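You operate a simulated robot arm through the tools that you are given. There is no shell and no other tool. Be economical: measure what you need, move in short steps, check, and stop when the job is done.

Carry out the task below with a simulated robot arm. There is one attempt and no reset: what you move stays moved.

TASK
Put the blue-banded beaker on the small table top away on the sample table top.
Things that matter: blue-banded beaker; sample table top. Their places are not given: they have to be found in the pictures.

It is judged by the outcome, as a careful person would: the job done as asked, and still so three seconds after it is handed in. It fails if anything else is knocked over, pushed out of place, dropped, spilled or broken.

THE ROBOT
A 7-joint arm with a two-finger parallel gripper, fixed in place. Base frame: the origin is at the foot of the arm, x ahead of it, y to its left, z up; the work surface is at about z = 0. Lengths are in cm, angles in rad, forces in N, time in s.
With the tool pointing down near the work surface it reaches from about 24 to 62 cm from the base axis. Its first joint turns from -1.152 to 1.152 rad. Payload 2.6 kg.
Tool frame: the origin (TCP) lies between the finger pads and is the grasp point; the fingertips stand 3 cm ahead of it; z points along the fingers, y is the line along which they close. The gripper opens to 9.4 cm. The fingers are 2.8 cm wide and 1 cm thick; the gripper's body (5 by 9.6 cm) begins 5.5 cm behind the TCP.
Orientation is that of the tool frame in the base frame, as a unit quaternion [x, y, z, w]. With the fingers straight down and closing along the base's y, the tool's x points along the base's -x, its y along +y and its z along -z.

THE INTERFACE
- The arm moves only by the tool drive_tool. Its argument "commands" is a list of rows, each an object (a shift or turn left out is 0, a gripper value left out holds the last) with "travel": the shift along the tool's x, y, z in cm, a list of three; "delta_rot": the turn, a rotation vector about the tool's x, y, z in rad, a list of three; "jaw": the gripper command, from -1 (fully open) to 1 (shut), values between in proportion. In form: [{"travel": [tx, ty, tz], "delta_rot": [wx, wy, wz], "jaw": jaw}, ...]. A call has 1 to 12 rows; each row is the pose to reach, as a shift and turn from the pose commanded when the call began, along the tool's axes at that moment. A row lasts 0.2 s, in which the tool goes at most 5 cm and 0.15 rad; a call with a longer step from one row to the next is refused whole, and so is a gripper value outside its range. A pose out of reach is approached as far as the arm can. The call stops where the force on the tool passes 40 N (or 10 N more than at its start, if that is more) or the arm is blocked; 0.2 s more then pass. The fingers move at their own pace (about 7.2 cm/s each) and stop on an object; they squeeze with about 39 N. The grip force told is the motor's: it shows also when the fingers shut on nothing. Time passes only in rows, and 0.2 s behind the last, so rows that repeat a pose let the fingers close. It gives the time, the measured TCP pose, the force on the tool (base axes), the opening and the grip force at its end, in the units of the frame above (readings bear some noise), and new pictures: "show" is both (left out), scene, wrist or none.
- Cameras (640 x 400 px; columns grow to the right, rows downward): "scene" is fixed at [2.81, 42.19, 54.74]; the picture's right is [-0.89, -0.45, 0.00], its down [-0.32, 0.62, -0.71] and it looks along [0.32, -0.64, -0.70] (base axes); focal length 278 px, centre (320, 200). "wrist" rides on the gripper at [-3.7, 0, -5.8] in the tool frame; the picture's right is [0.00, -1.00, 0.00], its down [0.97, 0.00, -0.24] and it looks along [0.24, 0.00, 0.97] (tool axes); focal length 218 px, centre (320, 200).
- point_at(camera, pixels): there is no depth. For up to 12 entries [column, row, z] of the newest picture of that camera ("zoom" is the newest enlarged one), the place [x, y] in the base frame at which the ray of that pixel passes the height z, good to about 0.3 cm, but the place of the scene camera against the robot may be out by one fixed shift of up to 1.2 cm in any direction. No time passes.
- close_up(camera, box): a new picture of the part [left, top, right, bottom] of that camera's present view, enlarged. No time passes.
- finish_job(): hands the job in; it is judged then, once.

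Work in short steps. Measure before you move; look again where a grasp or a placing could have gone wrong, and mend it. You have 60 turns and 120 pictures in all, the two below and enlarged ones among them. Open the gripper and draw the arm clear of the work before you hand the job in, unless the task says otherwise; then end with one line.

The tools are called after ">>>" as a command line: name --argument value ..., lists and objects as JSON in quotes. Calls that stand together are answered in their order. drive_tool: Moves the arm, as the interface text tells. Its arguments: {"type":"object","properties":{"commands":{"type":"array","items":{"type":"object","properties":{"travel":{"type":"array","items":{"type":"number"}},"delta_rot":{"type":"array","items":{"type":"number"}},"jaw":{"type":"number"}}}},"show":{"type":"string","enum":["both","scene","wrist","none"]}},"required":["commands"]} The other tools are called the same way: point_at (camera, pixels) gives the place at which the rays of pixels pass given heights; close_up (camera, box) takes an enlarged picture of a part of a camera's view; finish_job () hands the job in.

At the start:

```text
time: 0.0
eef_pos: [32.94, -5.94, 28.29]
ee_rot: [0.0, 1.0, 0.0, 0.0]
contact_force: [-0.5, 0.5, -0.7]
grip_width: 9.38
grip_force: 0.0
```

scene: 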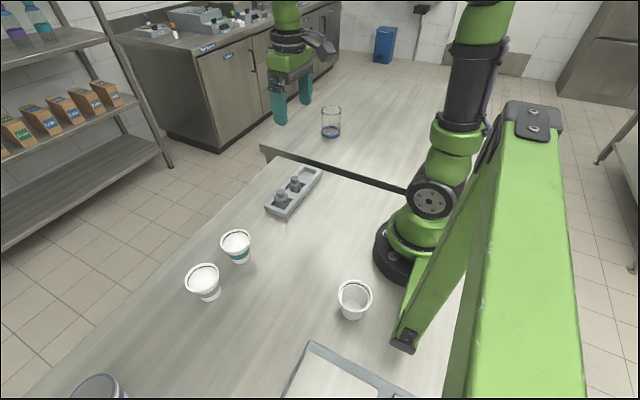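
wrist: 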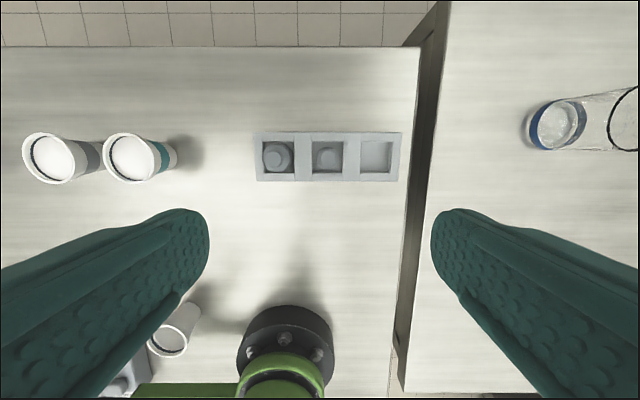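

The beaker is at scene (331,122) on the far table, beyond a gap. I'll zoom in on it and on the labels to see which surface is which.

>>> close_up --camera "scene" --box '[120, 0, 360, 150]'

>>> close_up --camera "scene" --box '[60, 220, 420, 400]'

>>> point_at --camera "wrist" --pixels '[[558, 125, 0], [558, 125, -5], [530, 125, 0], [586, 125, 0], [625, 120, 9], [420, 100, 0], [445, 100, 0], [258, 155, 0], [400, 155, 0], [155, 165, 0]]'

>>> point_at --camera "scene" --pixels '[[331, 134, 0], [331, 134, -5], [331, 108, 9], [262, 147, 0], [405, 190, 0], [293, 193, 0], [240, 258, 0], [209, 297, 0], [354, 315, 0]]'

```text
2.67 times, centred on (240, 75) of scene
```

zoom: 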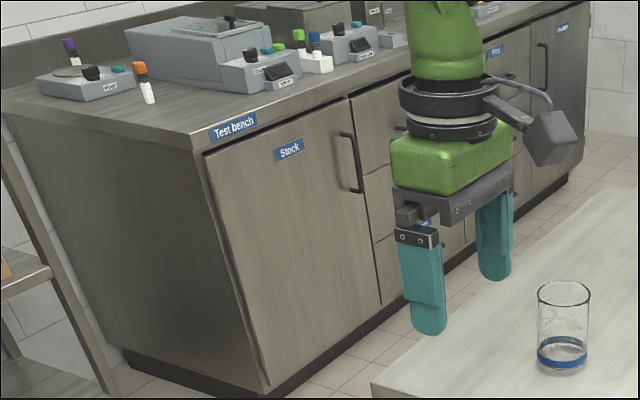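

```text
1.78 times, centred on (240, 310) of scene
```

zoom: 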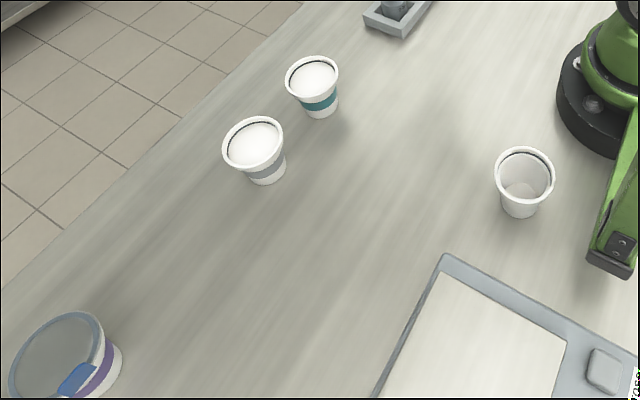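

```text
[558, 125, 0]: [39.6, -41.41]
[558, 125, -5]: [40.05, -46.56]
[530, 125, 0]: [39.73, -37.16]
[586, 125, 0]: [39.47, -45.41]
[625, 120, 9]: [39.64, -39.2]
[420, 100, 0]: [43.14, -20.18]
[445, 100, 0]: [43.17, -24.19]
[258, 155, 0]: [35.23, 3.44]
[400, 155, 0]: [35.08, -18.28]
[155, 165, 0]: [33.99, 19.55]
```

```text
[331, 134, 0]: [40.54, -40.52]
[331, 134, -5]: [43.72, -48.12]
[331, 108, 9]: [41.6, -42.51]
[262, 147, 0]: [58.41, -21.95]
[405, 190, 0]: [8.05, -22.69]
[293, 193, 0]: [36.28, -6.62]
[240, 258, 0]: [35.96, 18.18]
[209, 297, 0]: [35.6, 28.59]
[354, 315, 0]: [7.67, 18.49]
```

The beaker stands at about (40,-41) with its base near z=0, across a gap at y≈-20 to -24. I'll move towards it at height to see that table and measure the beaker.

>>> drive_tool --commands '[{"travel": [0, -4, 0], "jaw": -1}, {"travel": [0, -8, 0]}, {"travel": [0, -12, 0]}, {"travel": [0, -16, 0]}, {"travel": [0, -20, 0]}, {"travel": [0, -24, 0]}, {"travel": [0, -28, 0]}, {"travel": [0, -28, 0]}]'

```text
time: 1.8
eef_pos: [32.77, -33.9, 28.25]
ee_rot: [-0.001, 1.0, 0.001, 0.0]
contact_force: [0.7, 0.0, 0.1]
grip_width: 9.39
grip_force: 0.1
```

scene: 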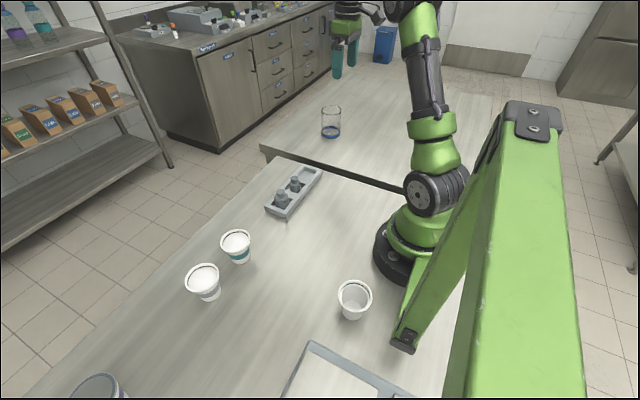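
wrist: 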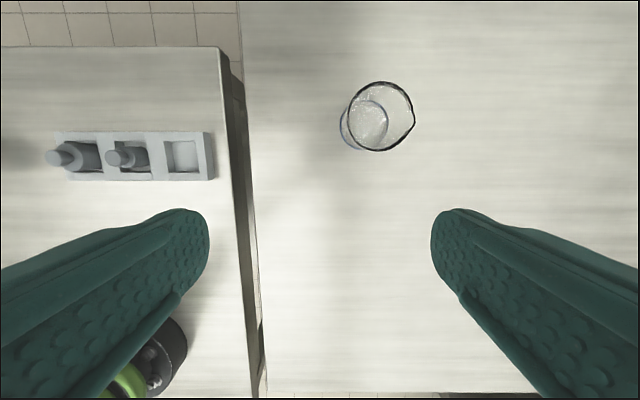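

Only two table tops are in reach: this one with only the beaker, and the one with the sample cups and tray. I'll zoom in and measure the beaker and the edges.

>>> close_up --camera "wrist" --box '[290, 50, 450, 150]'

>>> point_at --camera "wrist" --pixels '[[364, 125, 0], [364, 125, -4], [340, 125, 0], [388, 125, 0], [381, 116, 9], [347, 116, 9], [414, 116, 9], [381, 82, 9], [381, 151, 9], [230, 100, 0], [245, 100, 0]]'

>>> close_up --camera "scene" --box '[230, 90, 430, 215]'

```text
4.00 times, centred on (370, 100) of wrist
```

zoom: 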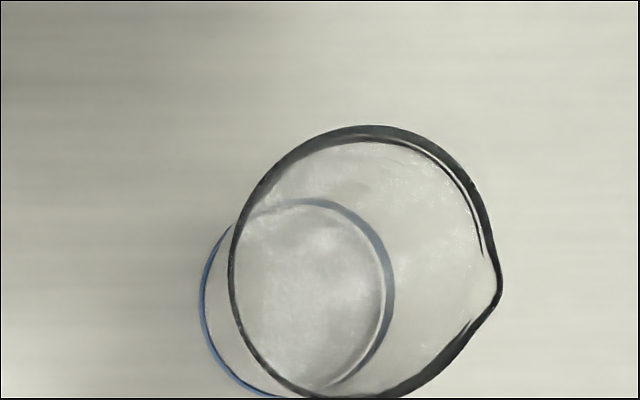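

```text
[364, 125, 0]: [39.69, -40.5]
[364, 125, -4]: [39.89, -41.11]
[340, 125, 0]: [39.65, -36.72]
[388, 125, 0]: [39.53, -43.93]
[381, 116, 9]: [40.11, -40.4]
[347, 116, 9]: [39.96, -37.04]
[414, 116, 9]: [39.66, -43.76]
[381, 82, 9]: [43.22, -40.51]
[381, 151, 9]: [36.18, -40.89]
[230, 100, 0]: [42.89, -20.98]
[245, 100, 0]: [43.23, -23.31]
```

```text
3.20 times, centred on (330, 152) of scene
```

zoom: 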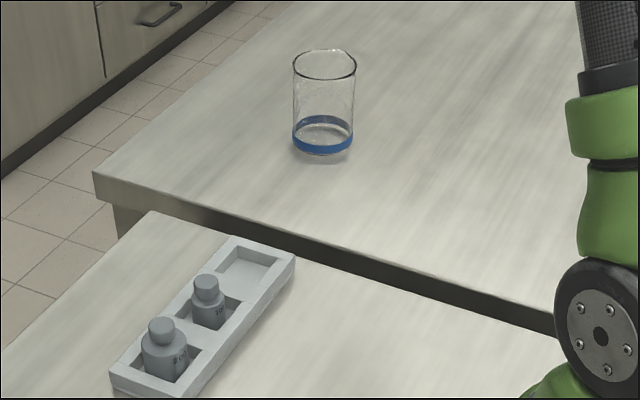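

Beaker: about 7 cm across, centre ≈(39.7,-40.4), rim ~9 cm high, spout towards -y. I'll turn the tool a quarter so the fingers close along x, clear of the spout, and centre it above at height.

>>> drive_tool --commands '[{"travel": [-0.6, -0.55, 0], "delta_rot": [0, 0, 0.131]}, {"travel": [-1.2, -1.1, 0], "delta_rot": [0, 0, 0.262]}, {"travel": [-1.7, -1.6, 0], "delta_rot": [0, 0, 0.393]}, {"travel": [-2.3, -2.2, 0], "delta_rot": [0, 0, 0.524]}, {"travel": [-2.9, -2.7, 0], "delta_rot": [0, 0, 0.655]}, {"travel": [-3.5, -3.3, 0], "delta_rot": [0, 0, 0.785]}, {"travel": [-4, -3.8, 0], "delta_rot": [0, 0, 0.916]}, {"travel": [-4.6, -4.3, 0], "delta_rot": [0, 0, 1.047]}, {"travel": [-5.2, -4.9, 0], "delta_rot": [0, 0, 1.178]}, {"travel": [-5.8, -5.5, 0], "delta_rot": [0, 0, 1.309]}, {"travel": [-6.4, -6, 0], "delta_rot": [0, 0, 1.44]}, {"travel": [-6.9, -6.5, 0], "delta_rot": [0, 0, 1.5708]}]'

```text
time: 4.4
eef_pos: [40.41, -39.39, 27.76]
ee_rot: [0.708, 0.706, 0.0, 0.0]
contact_force: [-0.5, -0.3, 0.3]
grip_width: 9.38
grip_force: 0.1
out of reach, approached as far as the arm can: row 12
```

scene: 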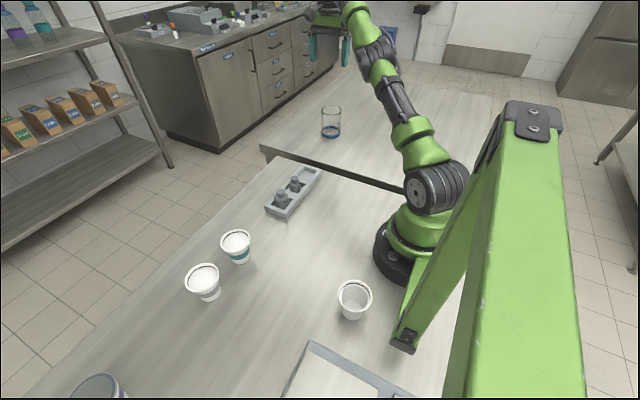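
wrist: 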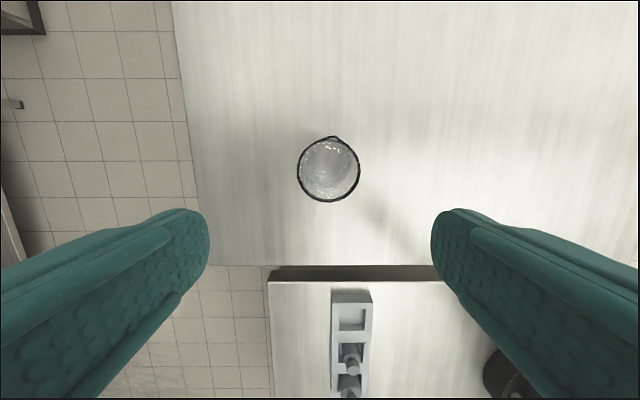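

The arm is at full stretch at this height; lower down it reaches farther. I'll re-measure the beaker from here.

>>> point_at --camera "wrist" --pixels '[[328, 170, 9], [328, 170, 7], [297, 170, 9], [360, 170, 9], [328, 202, 9], [328, 160, 0], [328, 180, 0]]'

>>> close_up --camera "wrist" --box '[264, 130, 392, 210]'

```text
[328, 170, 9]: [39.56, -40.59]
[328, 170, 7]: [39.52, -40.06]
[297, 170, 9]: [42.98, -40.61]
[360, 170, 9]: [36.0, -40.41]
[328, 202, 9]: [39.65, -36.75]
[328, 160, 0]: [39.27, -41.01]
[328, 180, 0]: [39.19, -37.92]
```

```text
5.00 times, centred on (328, 170) of wrist
```

zoom: 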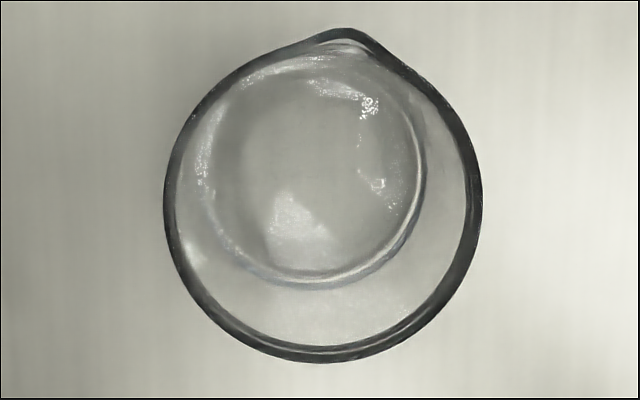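

Beaker centre confirmed at ≈(39.5,-40.4), empty. I'll descend to z≈17 (tips at 14, above the rim), then correct.

>>> drive_tool --commands '[{"travel": [0, 0, 4]}, {"travel": [0, 0, 8]}, {"travel": [0, 0, 11]}, {"travel": [0, 0, 11]}]' --show "wrist"

```text
time: 5.4
eef_pos: [42.79, -41.61, 18.59]
ee_rot: [0.707, 0.707, 0.0, 0.0]
contact_force: [-0.3, 0.5, 0.7]
grip_width: 9.4
grip_force: 0.1
out of reach, approached as far as the arm can: row 1, 2, 3, 4
```

wrist: 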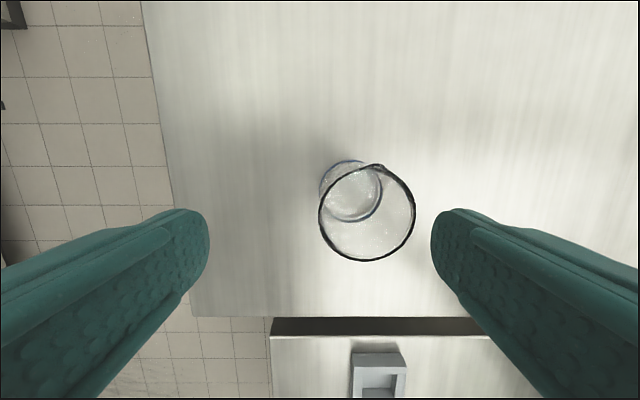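

The pose seems held off by a wrist joint limit at this yaw (azimuth stuck at -44.2°). I'll turn back 0.4 rad while still above the rim and read the result.

>>> drive_tool --commands '[{"delta_rot": [0, 0, -0.14]}, {"delta_rot": [0, 0, -0.28]}, {"delta_rot": [0, 0, -0.4]}, {"delta_rot": [0, 0, -0.4]}]' --show "wrist"

```text
time: 6.4
eef_pos: [42.9, -41.57, 18.45]
ee_rot: [0.552, 0.834, 0.0, -0.002]
contact_force: [-0.8, -0.5, -0.3]
grip_width: 9.39
grip_force: 0.1
```

wrist: 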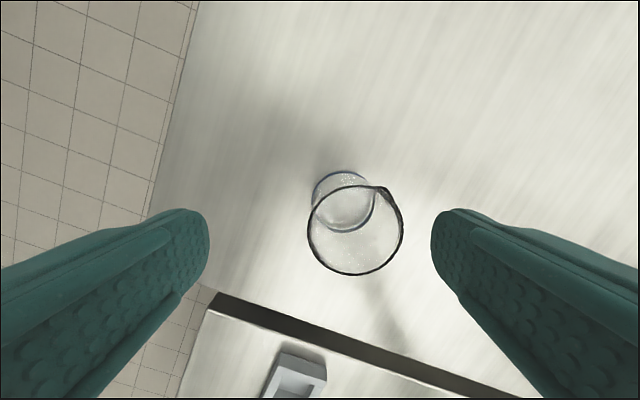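

No clipping now, yaw 1.17. I'll shift by (-3.4,+1.2) in base to centre over the beaker.

>>> drive_tool --commands '[{"travel": [1.2, -1.33, 0]}, {"travel": [2.4, -2.67, 0]}, {"travel": [2.4, -2.67, 1]}]' --show "wrist"

```text
time: 7.2
eef_pos: [41.89, -42.39, 18.88]
ee_rot: [0.553, 0.833, 0.0, 0.0]
contact_force: [-0.3, 0.6, 0.1]
grip_width: 9.39
grip_force: 0.0
out of reach, approached as far as the arm can: row 1, 2, 3
```

wrist: 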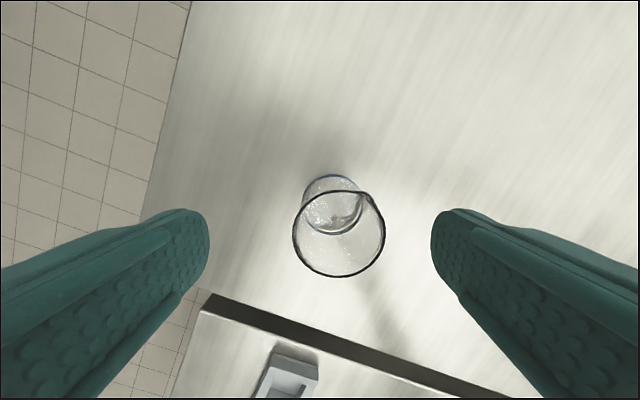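

Radius is stuck at 59.6 cm: the elbow looks fully stretched (singular). I'll pull back inward and a bit up, well above the beaker, to unlock it, watching the scene.

>>> drive_tool --commands '[{"travel": [3, -1.2, -1]}, {"travel": [6, -2.4, -2]}, {"travel": [9, -3.6, -3]}, {"travel": [12, -4.8, -3]}, {"travel": [12, -4.8, -3]}]'

```text
time: 8.4
eef_pos: [40.43, -40.46, 25.47]
ee_rot: [0.552, 0.834, 0.0, 0.0]
contact_force: [0.2, -0.5, -0.5]
grip_width: 9.39
grip_force: 0.1
out of reach, approached as far as the arm can: row 1, 2, 3, 4, 5
```

scene: 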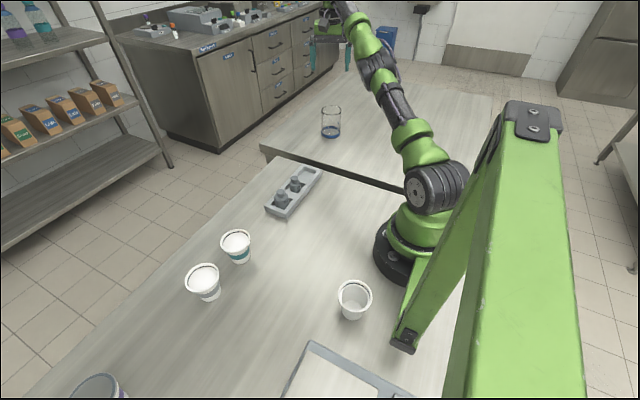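
wrist: 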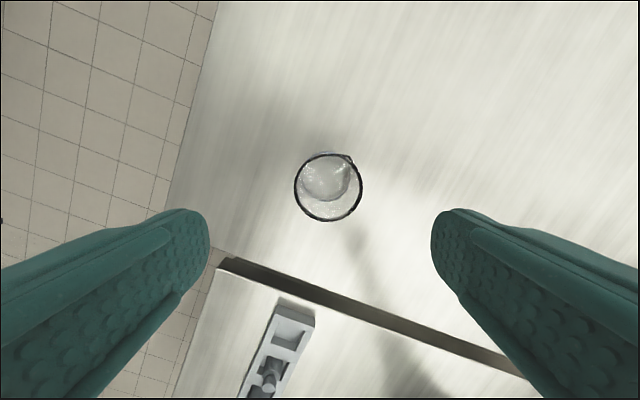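

Still sliding along the reach limit, so the elbow is straight. I'll break the singularity by tilting the fingertips inward while swinging the TCP inward about the wrist, high above everything.

>>> drive_tool --commands '[{"travel": [2.0, -0.8, 0], "delta_rot": [0.045, 0.111, 0]}, {"travel": [4.0, -1.6, -0.3], "delta_rot": [0.09, 0.222, 0]}, {"travel": [6.0, -2.4, -0.6], "delta_rot": [0.135, 0.334, 0]}, {"travel": [8.0, -3.2, -1], "delta_rot": [0.18, 0.445, 0]}, {"travel": [8.0, -3.2, -1], "delta_rot": [0.18, 0.445, 0]}]'

```text
time: 9.6
eef_pos: [36.14, -36.17, 25.46]
ee_rot: [0.546, 0.823, 0.032, -0.155]
contact_force: [0.5, -0.2, -0.5]
grip_width: 9.39
grip_force: 0.1
out of reach, approached as far as the arm can: row 2, 3, 4, 5
```

scene: 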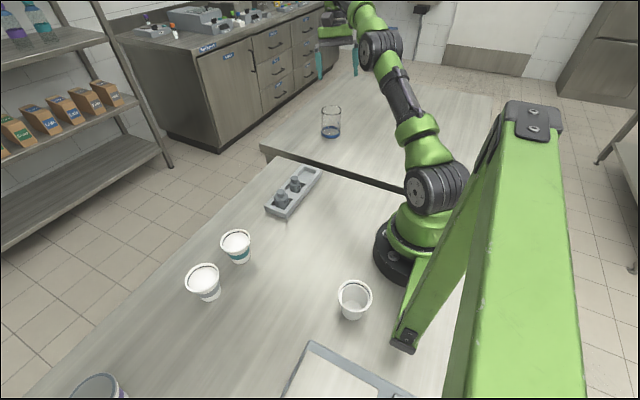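
wrist: 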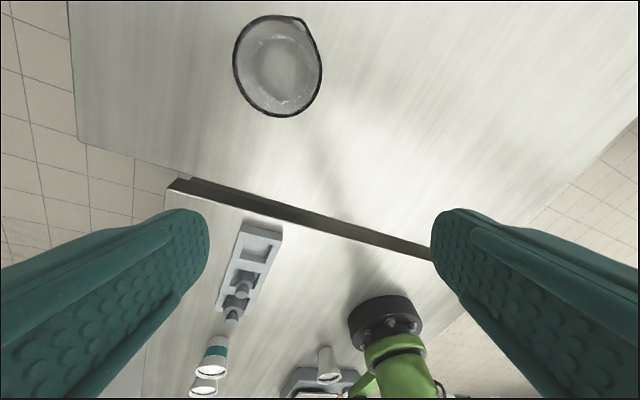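

It moved inward to radius 51. Now I'll untilt to vertical while holding the TCP there.

>>> drive_tool --commands '[{"travel": [0.3, -0.1, 0], "delta_rot": [-0.03, -0.074, 0]}, {"travel": [0.6, -0.2, 0], "delta_rot": [-0.06, -0.148, 0]}, {"travel": [0.9, -0.3, 0], "delta_rot": [-0.09, -0.222, 0]}, {"travel": [1.2, -0.4, 0], "delta_rot": [-0.118, -0.293, 0]}, {"travel": [1.2, -0.4, 0], "delta_rot": [-0.118, -0.293, 0]}]' --show "scene"

```text
time: 10.8
eef_pos: [35.2, -35.53, 25.94]
ee_rot: [0.552, 0.834, 0.0, 0.0]
contact_force: [-0.1, -0.2, -0.4]
grip_width: 9.4
grip_force: 0.1
```

scene: 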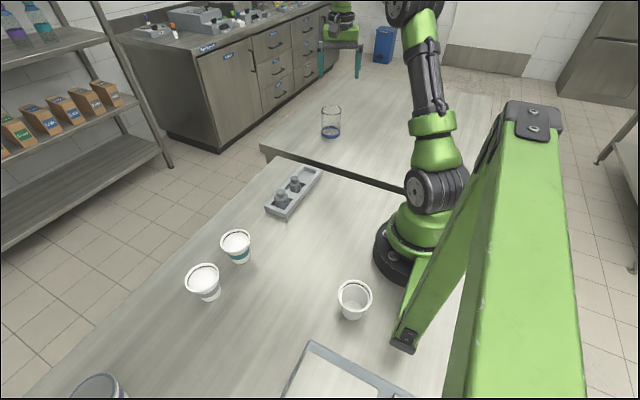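

Unlocked and vertical. I'll go down first to z≈16 here, then outward over the beaker.

>>> drive_tool --commands '[{"travel": [0, 0, 4]}, {"travel": [0, 0, 8]}, {"travel": [0, 0, 10]}, {"travel": [-2, 0.7, 10]}, {"travel": [-4, 1.4, 10]}, {"travel": [-6.16, 2.06, 10]}, {"travel": [-6.16, 2.06, 10]}]'

```text
time: 12.4
eef_pos: [39.51, -40.4, 15.78]
ee_rot: [0.553, 0.833, 0.0, -0.001]
contact_force: [0.6, 0.0, 0.0]
grip_width: 9.42
grip_force: 0.0
```

scene: 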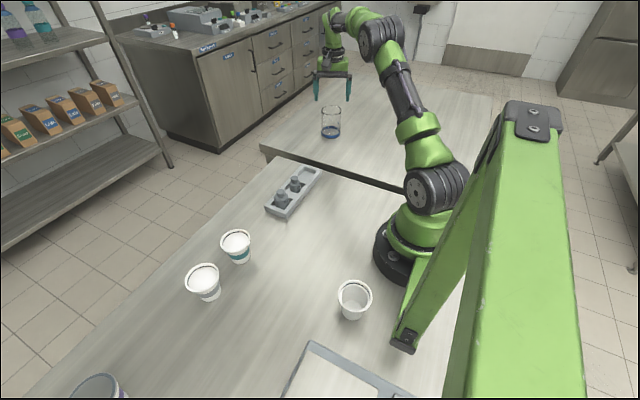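
wrist: 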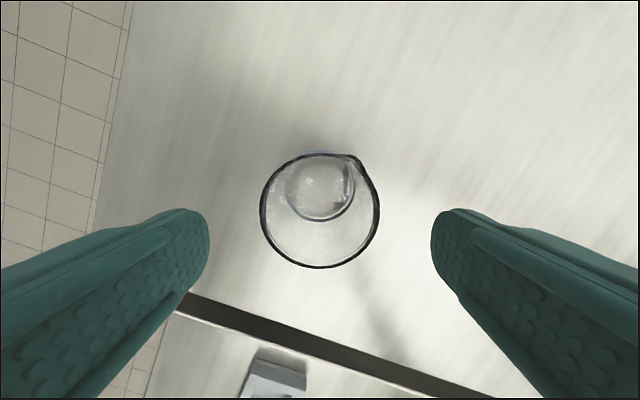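

On target, beaker centred at column 320. I'll verify position and rim height.

>>> point_at --camera "wrist" --pixels '[[320, 210, 9], [260, 210, 9], [380, 210, 9], [320, 268, 9], [285, 188, 0], [355, 188, 0], [320, 188, 0]]'

```text
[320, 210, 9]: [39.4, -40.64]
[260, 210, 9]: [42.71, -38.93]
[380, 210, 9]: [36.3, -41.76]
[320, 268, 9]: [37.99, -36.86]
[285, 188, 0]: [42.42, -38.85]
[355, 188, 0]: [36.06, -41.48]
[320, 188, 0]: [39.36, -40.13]
```

Agreed with centre (39.4,-40.4). Descend to z≈5.5 (body stays above the rim), watching force.

>>> drive_tool --commands '[{"travel": [0, 0, 3]}, {"travel": [0, 0, 6]}, {"travel": [0, 0, 8.5]}, {"travel": [0, 0, 10]}, {"travel": [0, 0, 10]}]'

```text
time: 13.6
eef_pos: [39.61, -40.44, 5.86]
ee_rot: [0.553, 0.833, -0.001, -0.001]
contact_force: [-0.9, 0.0, 0.5]
grip_width: 9.43
grip_force: 0.0
```

scene: 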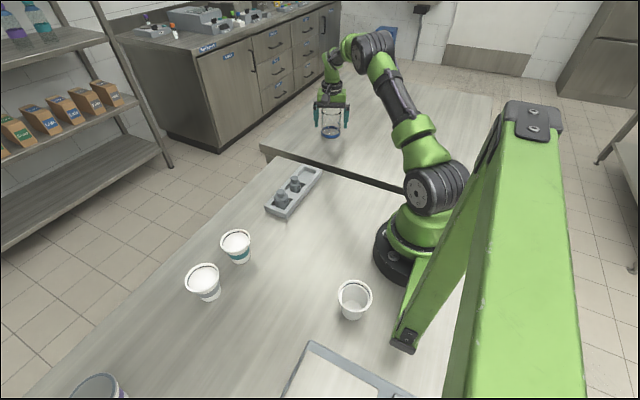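
wrist: 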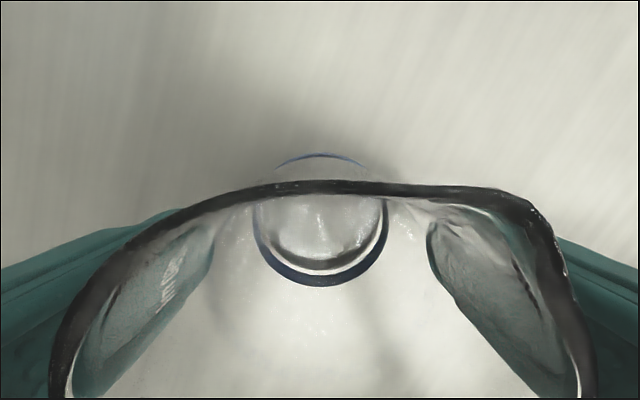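

The fingers straddle the beaker without contact. I'll close.

>>> drive_tool --commands '[{"jaw": 0}, {"jaw": 0.4}, {"jaw": 0.4}, {"jaw": 0.4}, {"jaw": 0.4}]' --show "wrist"

```text
time: 14.8
eef_pos: [39.55, -40.41, 5.92]
ee_rot: [0.553, 0.833, 0.0, -0.001]
contact_force: [0.7, -1.0, 0.4]
grip_width: 7.04
grip_force: 39.0
```

wrist: 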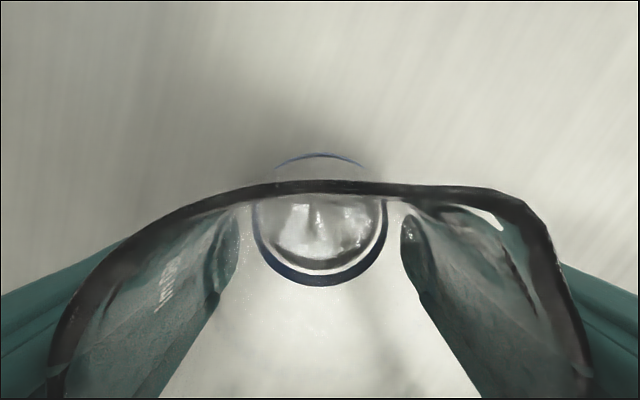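

Gripped at 7.04 cm. I'll lift 10 cm, then draw in along the radius.

>>> drive_tool --commands '[{"travel": [0, 0, -1]}, {"travel": [0, 0, -3.5]}, {"travel": [0, 0, -6.5]}, {"travel": [0, 0, -9.5]}, {"travel": [2, -0.8, -11]}, {"travel": [4.5, -1.8, -11]}, {"travel": [7, -2.8, -11]}, {"travel": [9, -3.6, -11]}, {"travel": [9, -3.6, -11]}]'

```text
time: 16.8
eef_pos: [32.81, -33.64, 16.9]
ee_rot: [0.553, 0.833, 0.0, -0.001]
contact_force: [0.4, -0.8, -1.7]
grip_width: 7.04
grip_force: 39.3
```

scene: 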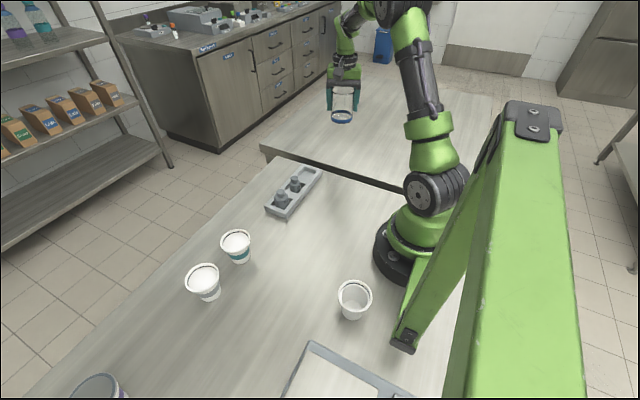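
wrist: 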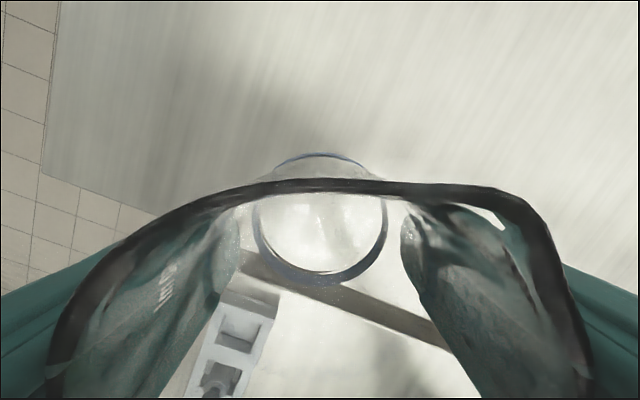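

Beaker held. Next I'll turn the tool back to its original yaw while moving towards the near table, raising it 3 cm.

>>> drive_tool --commands '[{"travel": [2.0, 0.34, -0.5], "delta_rot": [0, 0, -0.117]}, {"travel": [4.06, 0.68, -1], "delta_rot": [0, 0, -0.234]}, {"travel": [6.1, 1.02, -1.5], "delta_rot": [0, 0, -0.351]}, {"travel": [8.1, 1.36, -2], "delta_rot": [0, 0, -0.468]}, {"travel": [10.2, 1.7, -2.5], "delta_rot": [0, 0, -0.585]}, {"travel": [12.2, 2.04, -3], "delta_rot": [0, 0, -0.702]}, {"travel": [14.2, 2.4, -3], "delta_rot": [0, 0, -0.819]}, {"travel": [16.2, 2.7, -3], "delta_rot": [0, 0, -0.936]}, {"travel": [18.3, 3.06, -3], "delta_rot": [0, 0, -1.053]}, {"travel": [20.3, 3.4, -3], "delta_rot": [0, 0, -1.17]}, {"travel": [20.3, 3.4, -3], "delta_rot": [0, 0, -1.17]}]'

```text
time: 19.2
eef_pos: [27.74, -13.39, 19.77]
ee_rot: [-0.001, 1.0, 0.001, -0.001]
contact_force: [1.0, 0.8, -1.3]
grip_width: 7.02
grip_force: 39.3
```

scene: 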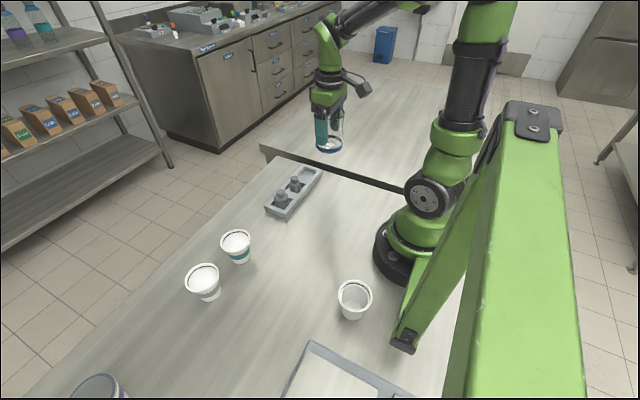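
wrist: 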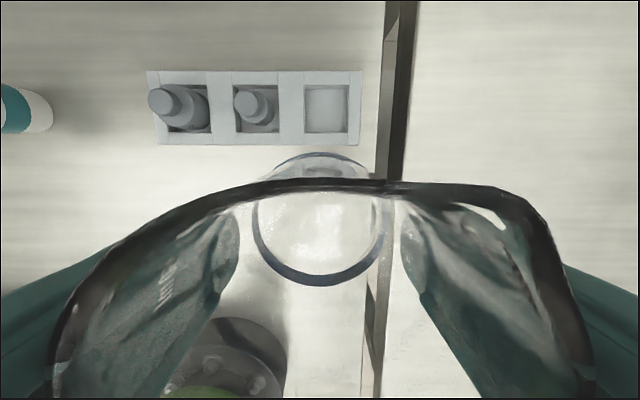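

Orientation restored, beaker still held. I'll move +22 cm in y to (28,9).

>>> drive_tool --commands '[{"travel": [0, 3, 0]}, {"travel": [0, 6.5, 0]}, {"travel": [0, 10, 0]}, {"travel": [0, 13.5, 0]}, {"travel": [0, 17, 0]}, {"travel": [0, 20, 0]}, {"travel": [0, 22, 0]}, {"travel": [0, 22, 0]}]'

>>> point_at --camera "wrist" --pixels '[[158, 144, 0], [360, 144, 0], [75, 185, 0]]'

```text
time: 21.0
eef_pos: [27.95, 8.61, 19.89]
ee_rot: [0.0, 1.0, 0.0, 0.0]
contact_force: [0.1, 0.6, -0.2]
grip_width: 7.01
grip_force: 39.3
```

scene: 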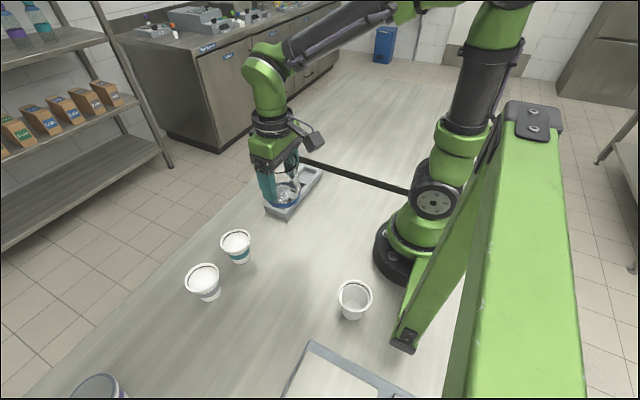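
wrist: 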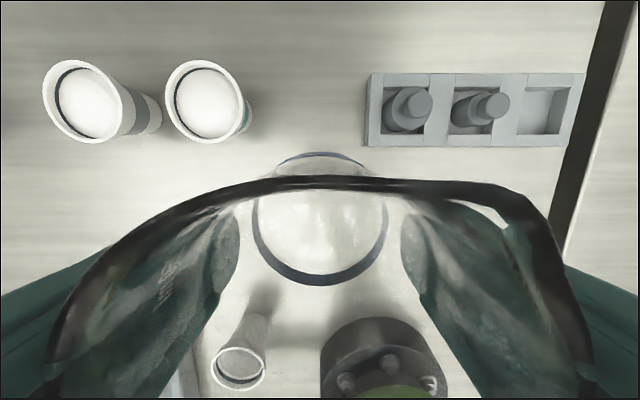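

```text
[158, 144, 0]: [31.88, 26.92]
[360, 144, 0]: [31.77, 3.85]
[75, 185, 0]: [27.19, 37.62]
```

The spot below is clear: tray edge x≥32 at y≤3.5, and cups at y>15. I'll lower to just above the surface.

>>> drive_tool --commands '[{"travel": [0, 0.2, 3]}, {"travel": [0, 0.4, 6]}, {"travel": [0, 0.4, 9]}, {"travel": [0, 0.4, 11.5]}, {"travel": [0, 0.4, 13]}, {"travel": [0, 0.4, 13.4]}, {"travel": [0, 0.4, 13.4]}]'

>>> close_up --camera "scene" --box '[210, 160, 370, 260]'

```text
time: 22.6
eef_pos: [27.94, 8.82, 6.48]
ee_rot: [0.0, 1.0, 0.0, -0.001]
contact_force: [0.4, -0.8, -0.7]
grip_width: 7.01
grip_force: 39.2
```

scene: 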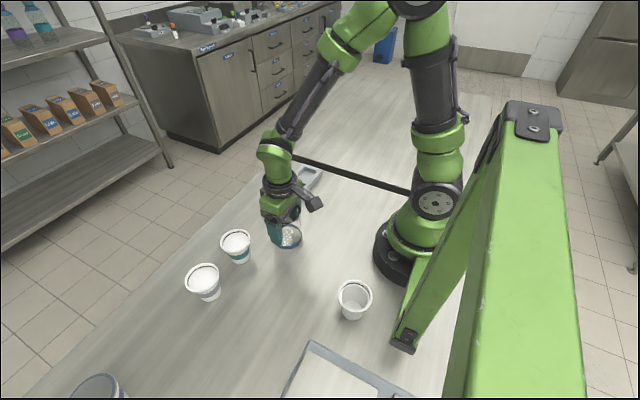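
wrist: 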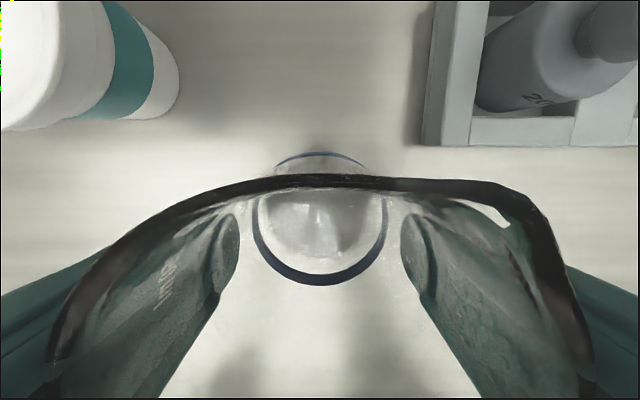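

```text
4.00 times, centred on (290, 210) of scene
```

zoom: 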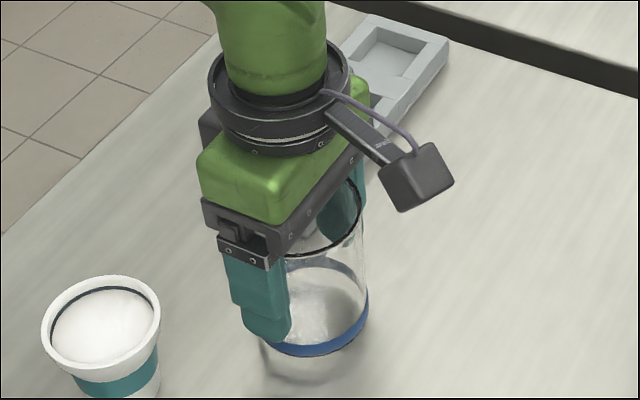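

Just above the table and clear of the cup and tray. I'll lower slowly until the beaker touches.

>>> drive_tool --commands '[{"travel": [0, 0, 0.2]}, {"travel": [0, 0, 0.4]}, {"travel": [0, 0, 0.55]}, {"travel": [0, 0, 0.55]}]' --show "none"

```text
time: 23.6
eef_pos: [27.88, 8.96, 5.84]
ee_rot: [0.0, 1.0, 0.001, -0.001]
contact_force: [-0.5, -0.6, -0.6]
grip_width: 7.03
grip_force: 39.0
```

No contact force yet; I'll continue in small steps.

>>> drive_tool --commands '[{"travel": [0, 0, 0.1]}, {"travel": [0, 0, 0.2]}, {"travel": [0, 0, 0.2]}]' --show "none"

>>> close_up --camera "scene" --box '[250, 210, 330, 260]'

```text
time: 24.4
eef_pos: [28.0, 8.89, 5.73]
ee_rot: [0.001, 1.0, 0.001, 0.0]
contact_force: [-9.5, -0.8, 35.1]
grip_width: 7.04
grip_force: 39.3
```

```text
8.00 times, centred on (290, 235) of scene
```

zoom: 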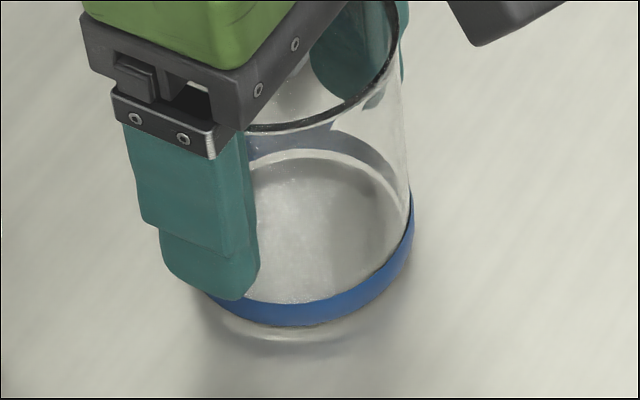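

Contact (35 N up). I'll ease up 0.1 cm, then open.

>>> drive_tool --commands '[{"travel": [0, 0, -0.1]}, {"travel": [0, 0, -0.1], "jaw": -0.6}, {"travel": [0, 0, -0.1], "jaw": -1}, {"travel": [0, 0, -0.1], "jaw": -1}, {"travel": [0, 0, -0.1], "jaw": -1}]'

```text
time: 25.6
eef_pos: [27.96, 8.94, 5.69]
ee_rot: [0.0, 1.0, 0.0, -0.001]
contact_force: [-0.1, 0.8, -0.3]
grip_width: 9.4
grip_force: 0.0
```

scene: 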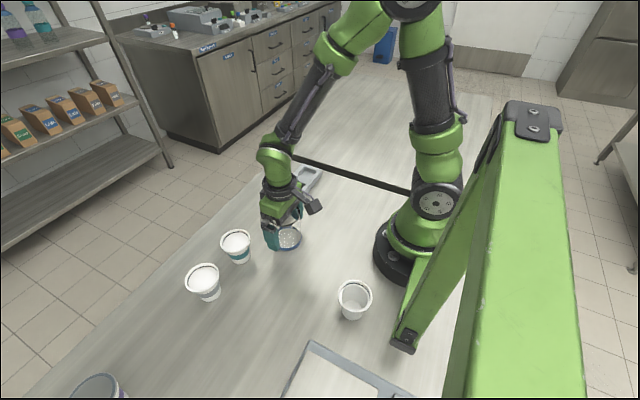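
wrist: 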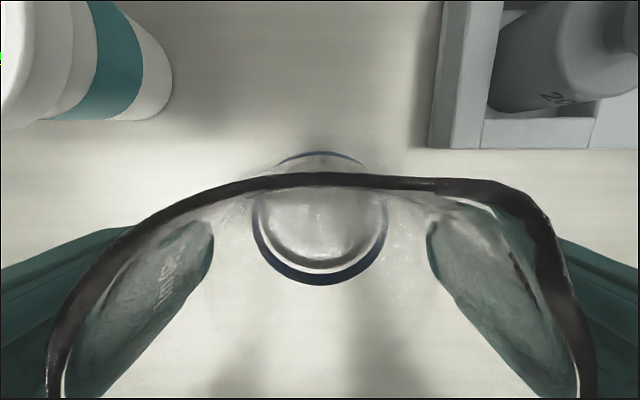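

Released with clearance on both sides. I'll rise straight up, then back off to the side.

>>> drive_tool --commands '[{"travel": [0, 0, -2]}, {"travel": [0, 0, -5]}, {"travel": [0, 0, -9]}, {"travel": [0, 0, -13]}, {"travel": [0, 0, -17]}, {"travel": [0, 0, -20]}, {"travel": [0, -4, -21]}, {"travel": [0, -8, -21]}, {"travel": [0, -12, -21]}, {"travel": [0, -15, -21]}, {"travel": [0, -15, -21]}]'

>>> close_up --camera "scene" --box '[180, 150, 380, 275]'

```text
time: 28.0
eef_pos: [27.85, -6.09, 26.72]
ee_rot: [0.0, 1.0, 0.001, -0.001]
contact_force: [-0.2, -0.4, -0.1]
grip_width: 9.4
grip_force: 0.0
```

scene: 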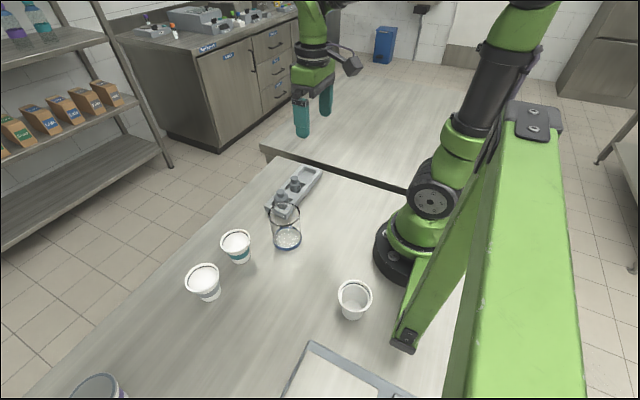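
wrist: 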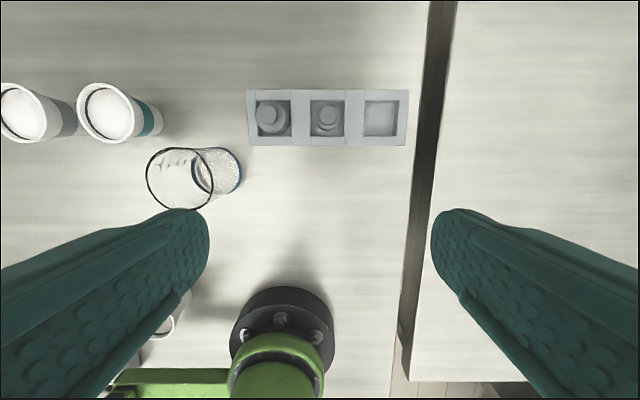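

```text
3.20 times, centred on (280, 212) of scene
```

zoom: 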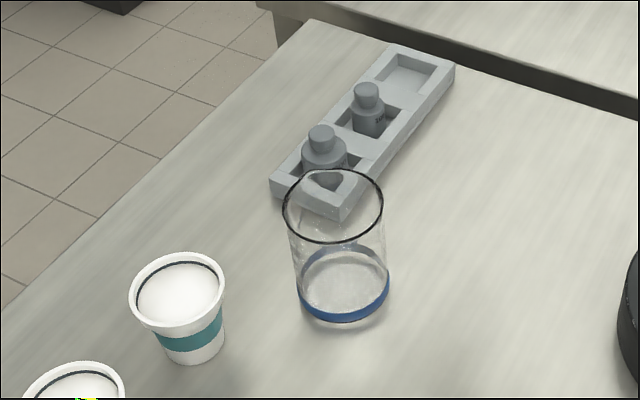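

The beaker stands upright on the sample table; the cups and tray haven't moved, and the arm is clear. I'm handing it in.

>>> finish_job

```text
The job is handed in.
```

The blue-banded beaker is standing upright on the sample table top, nothing else was disturbed, and the job has been handed in. I took the sample table to be the one with the cups and bottle tray, since neither table carried a readable label.
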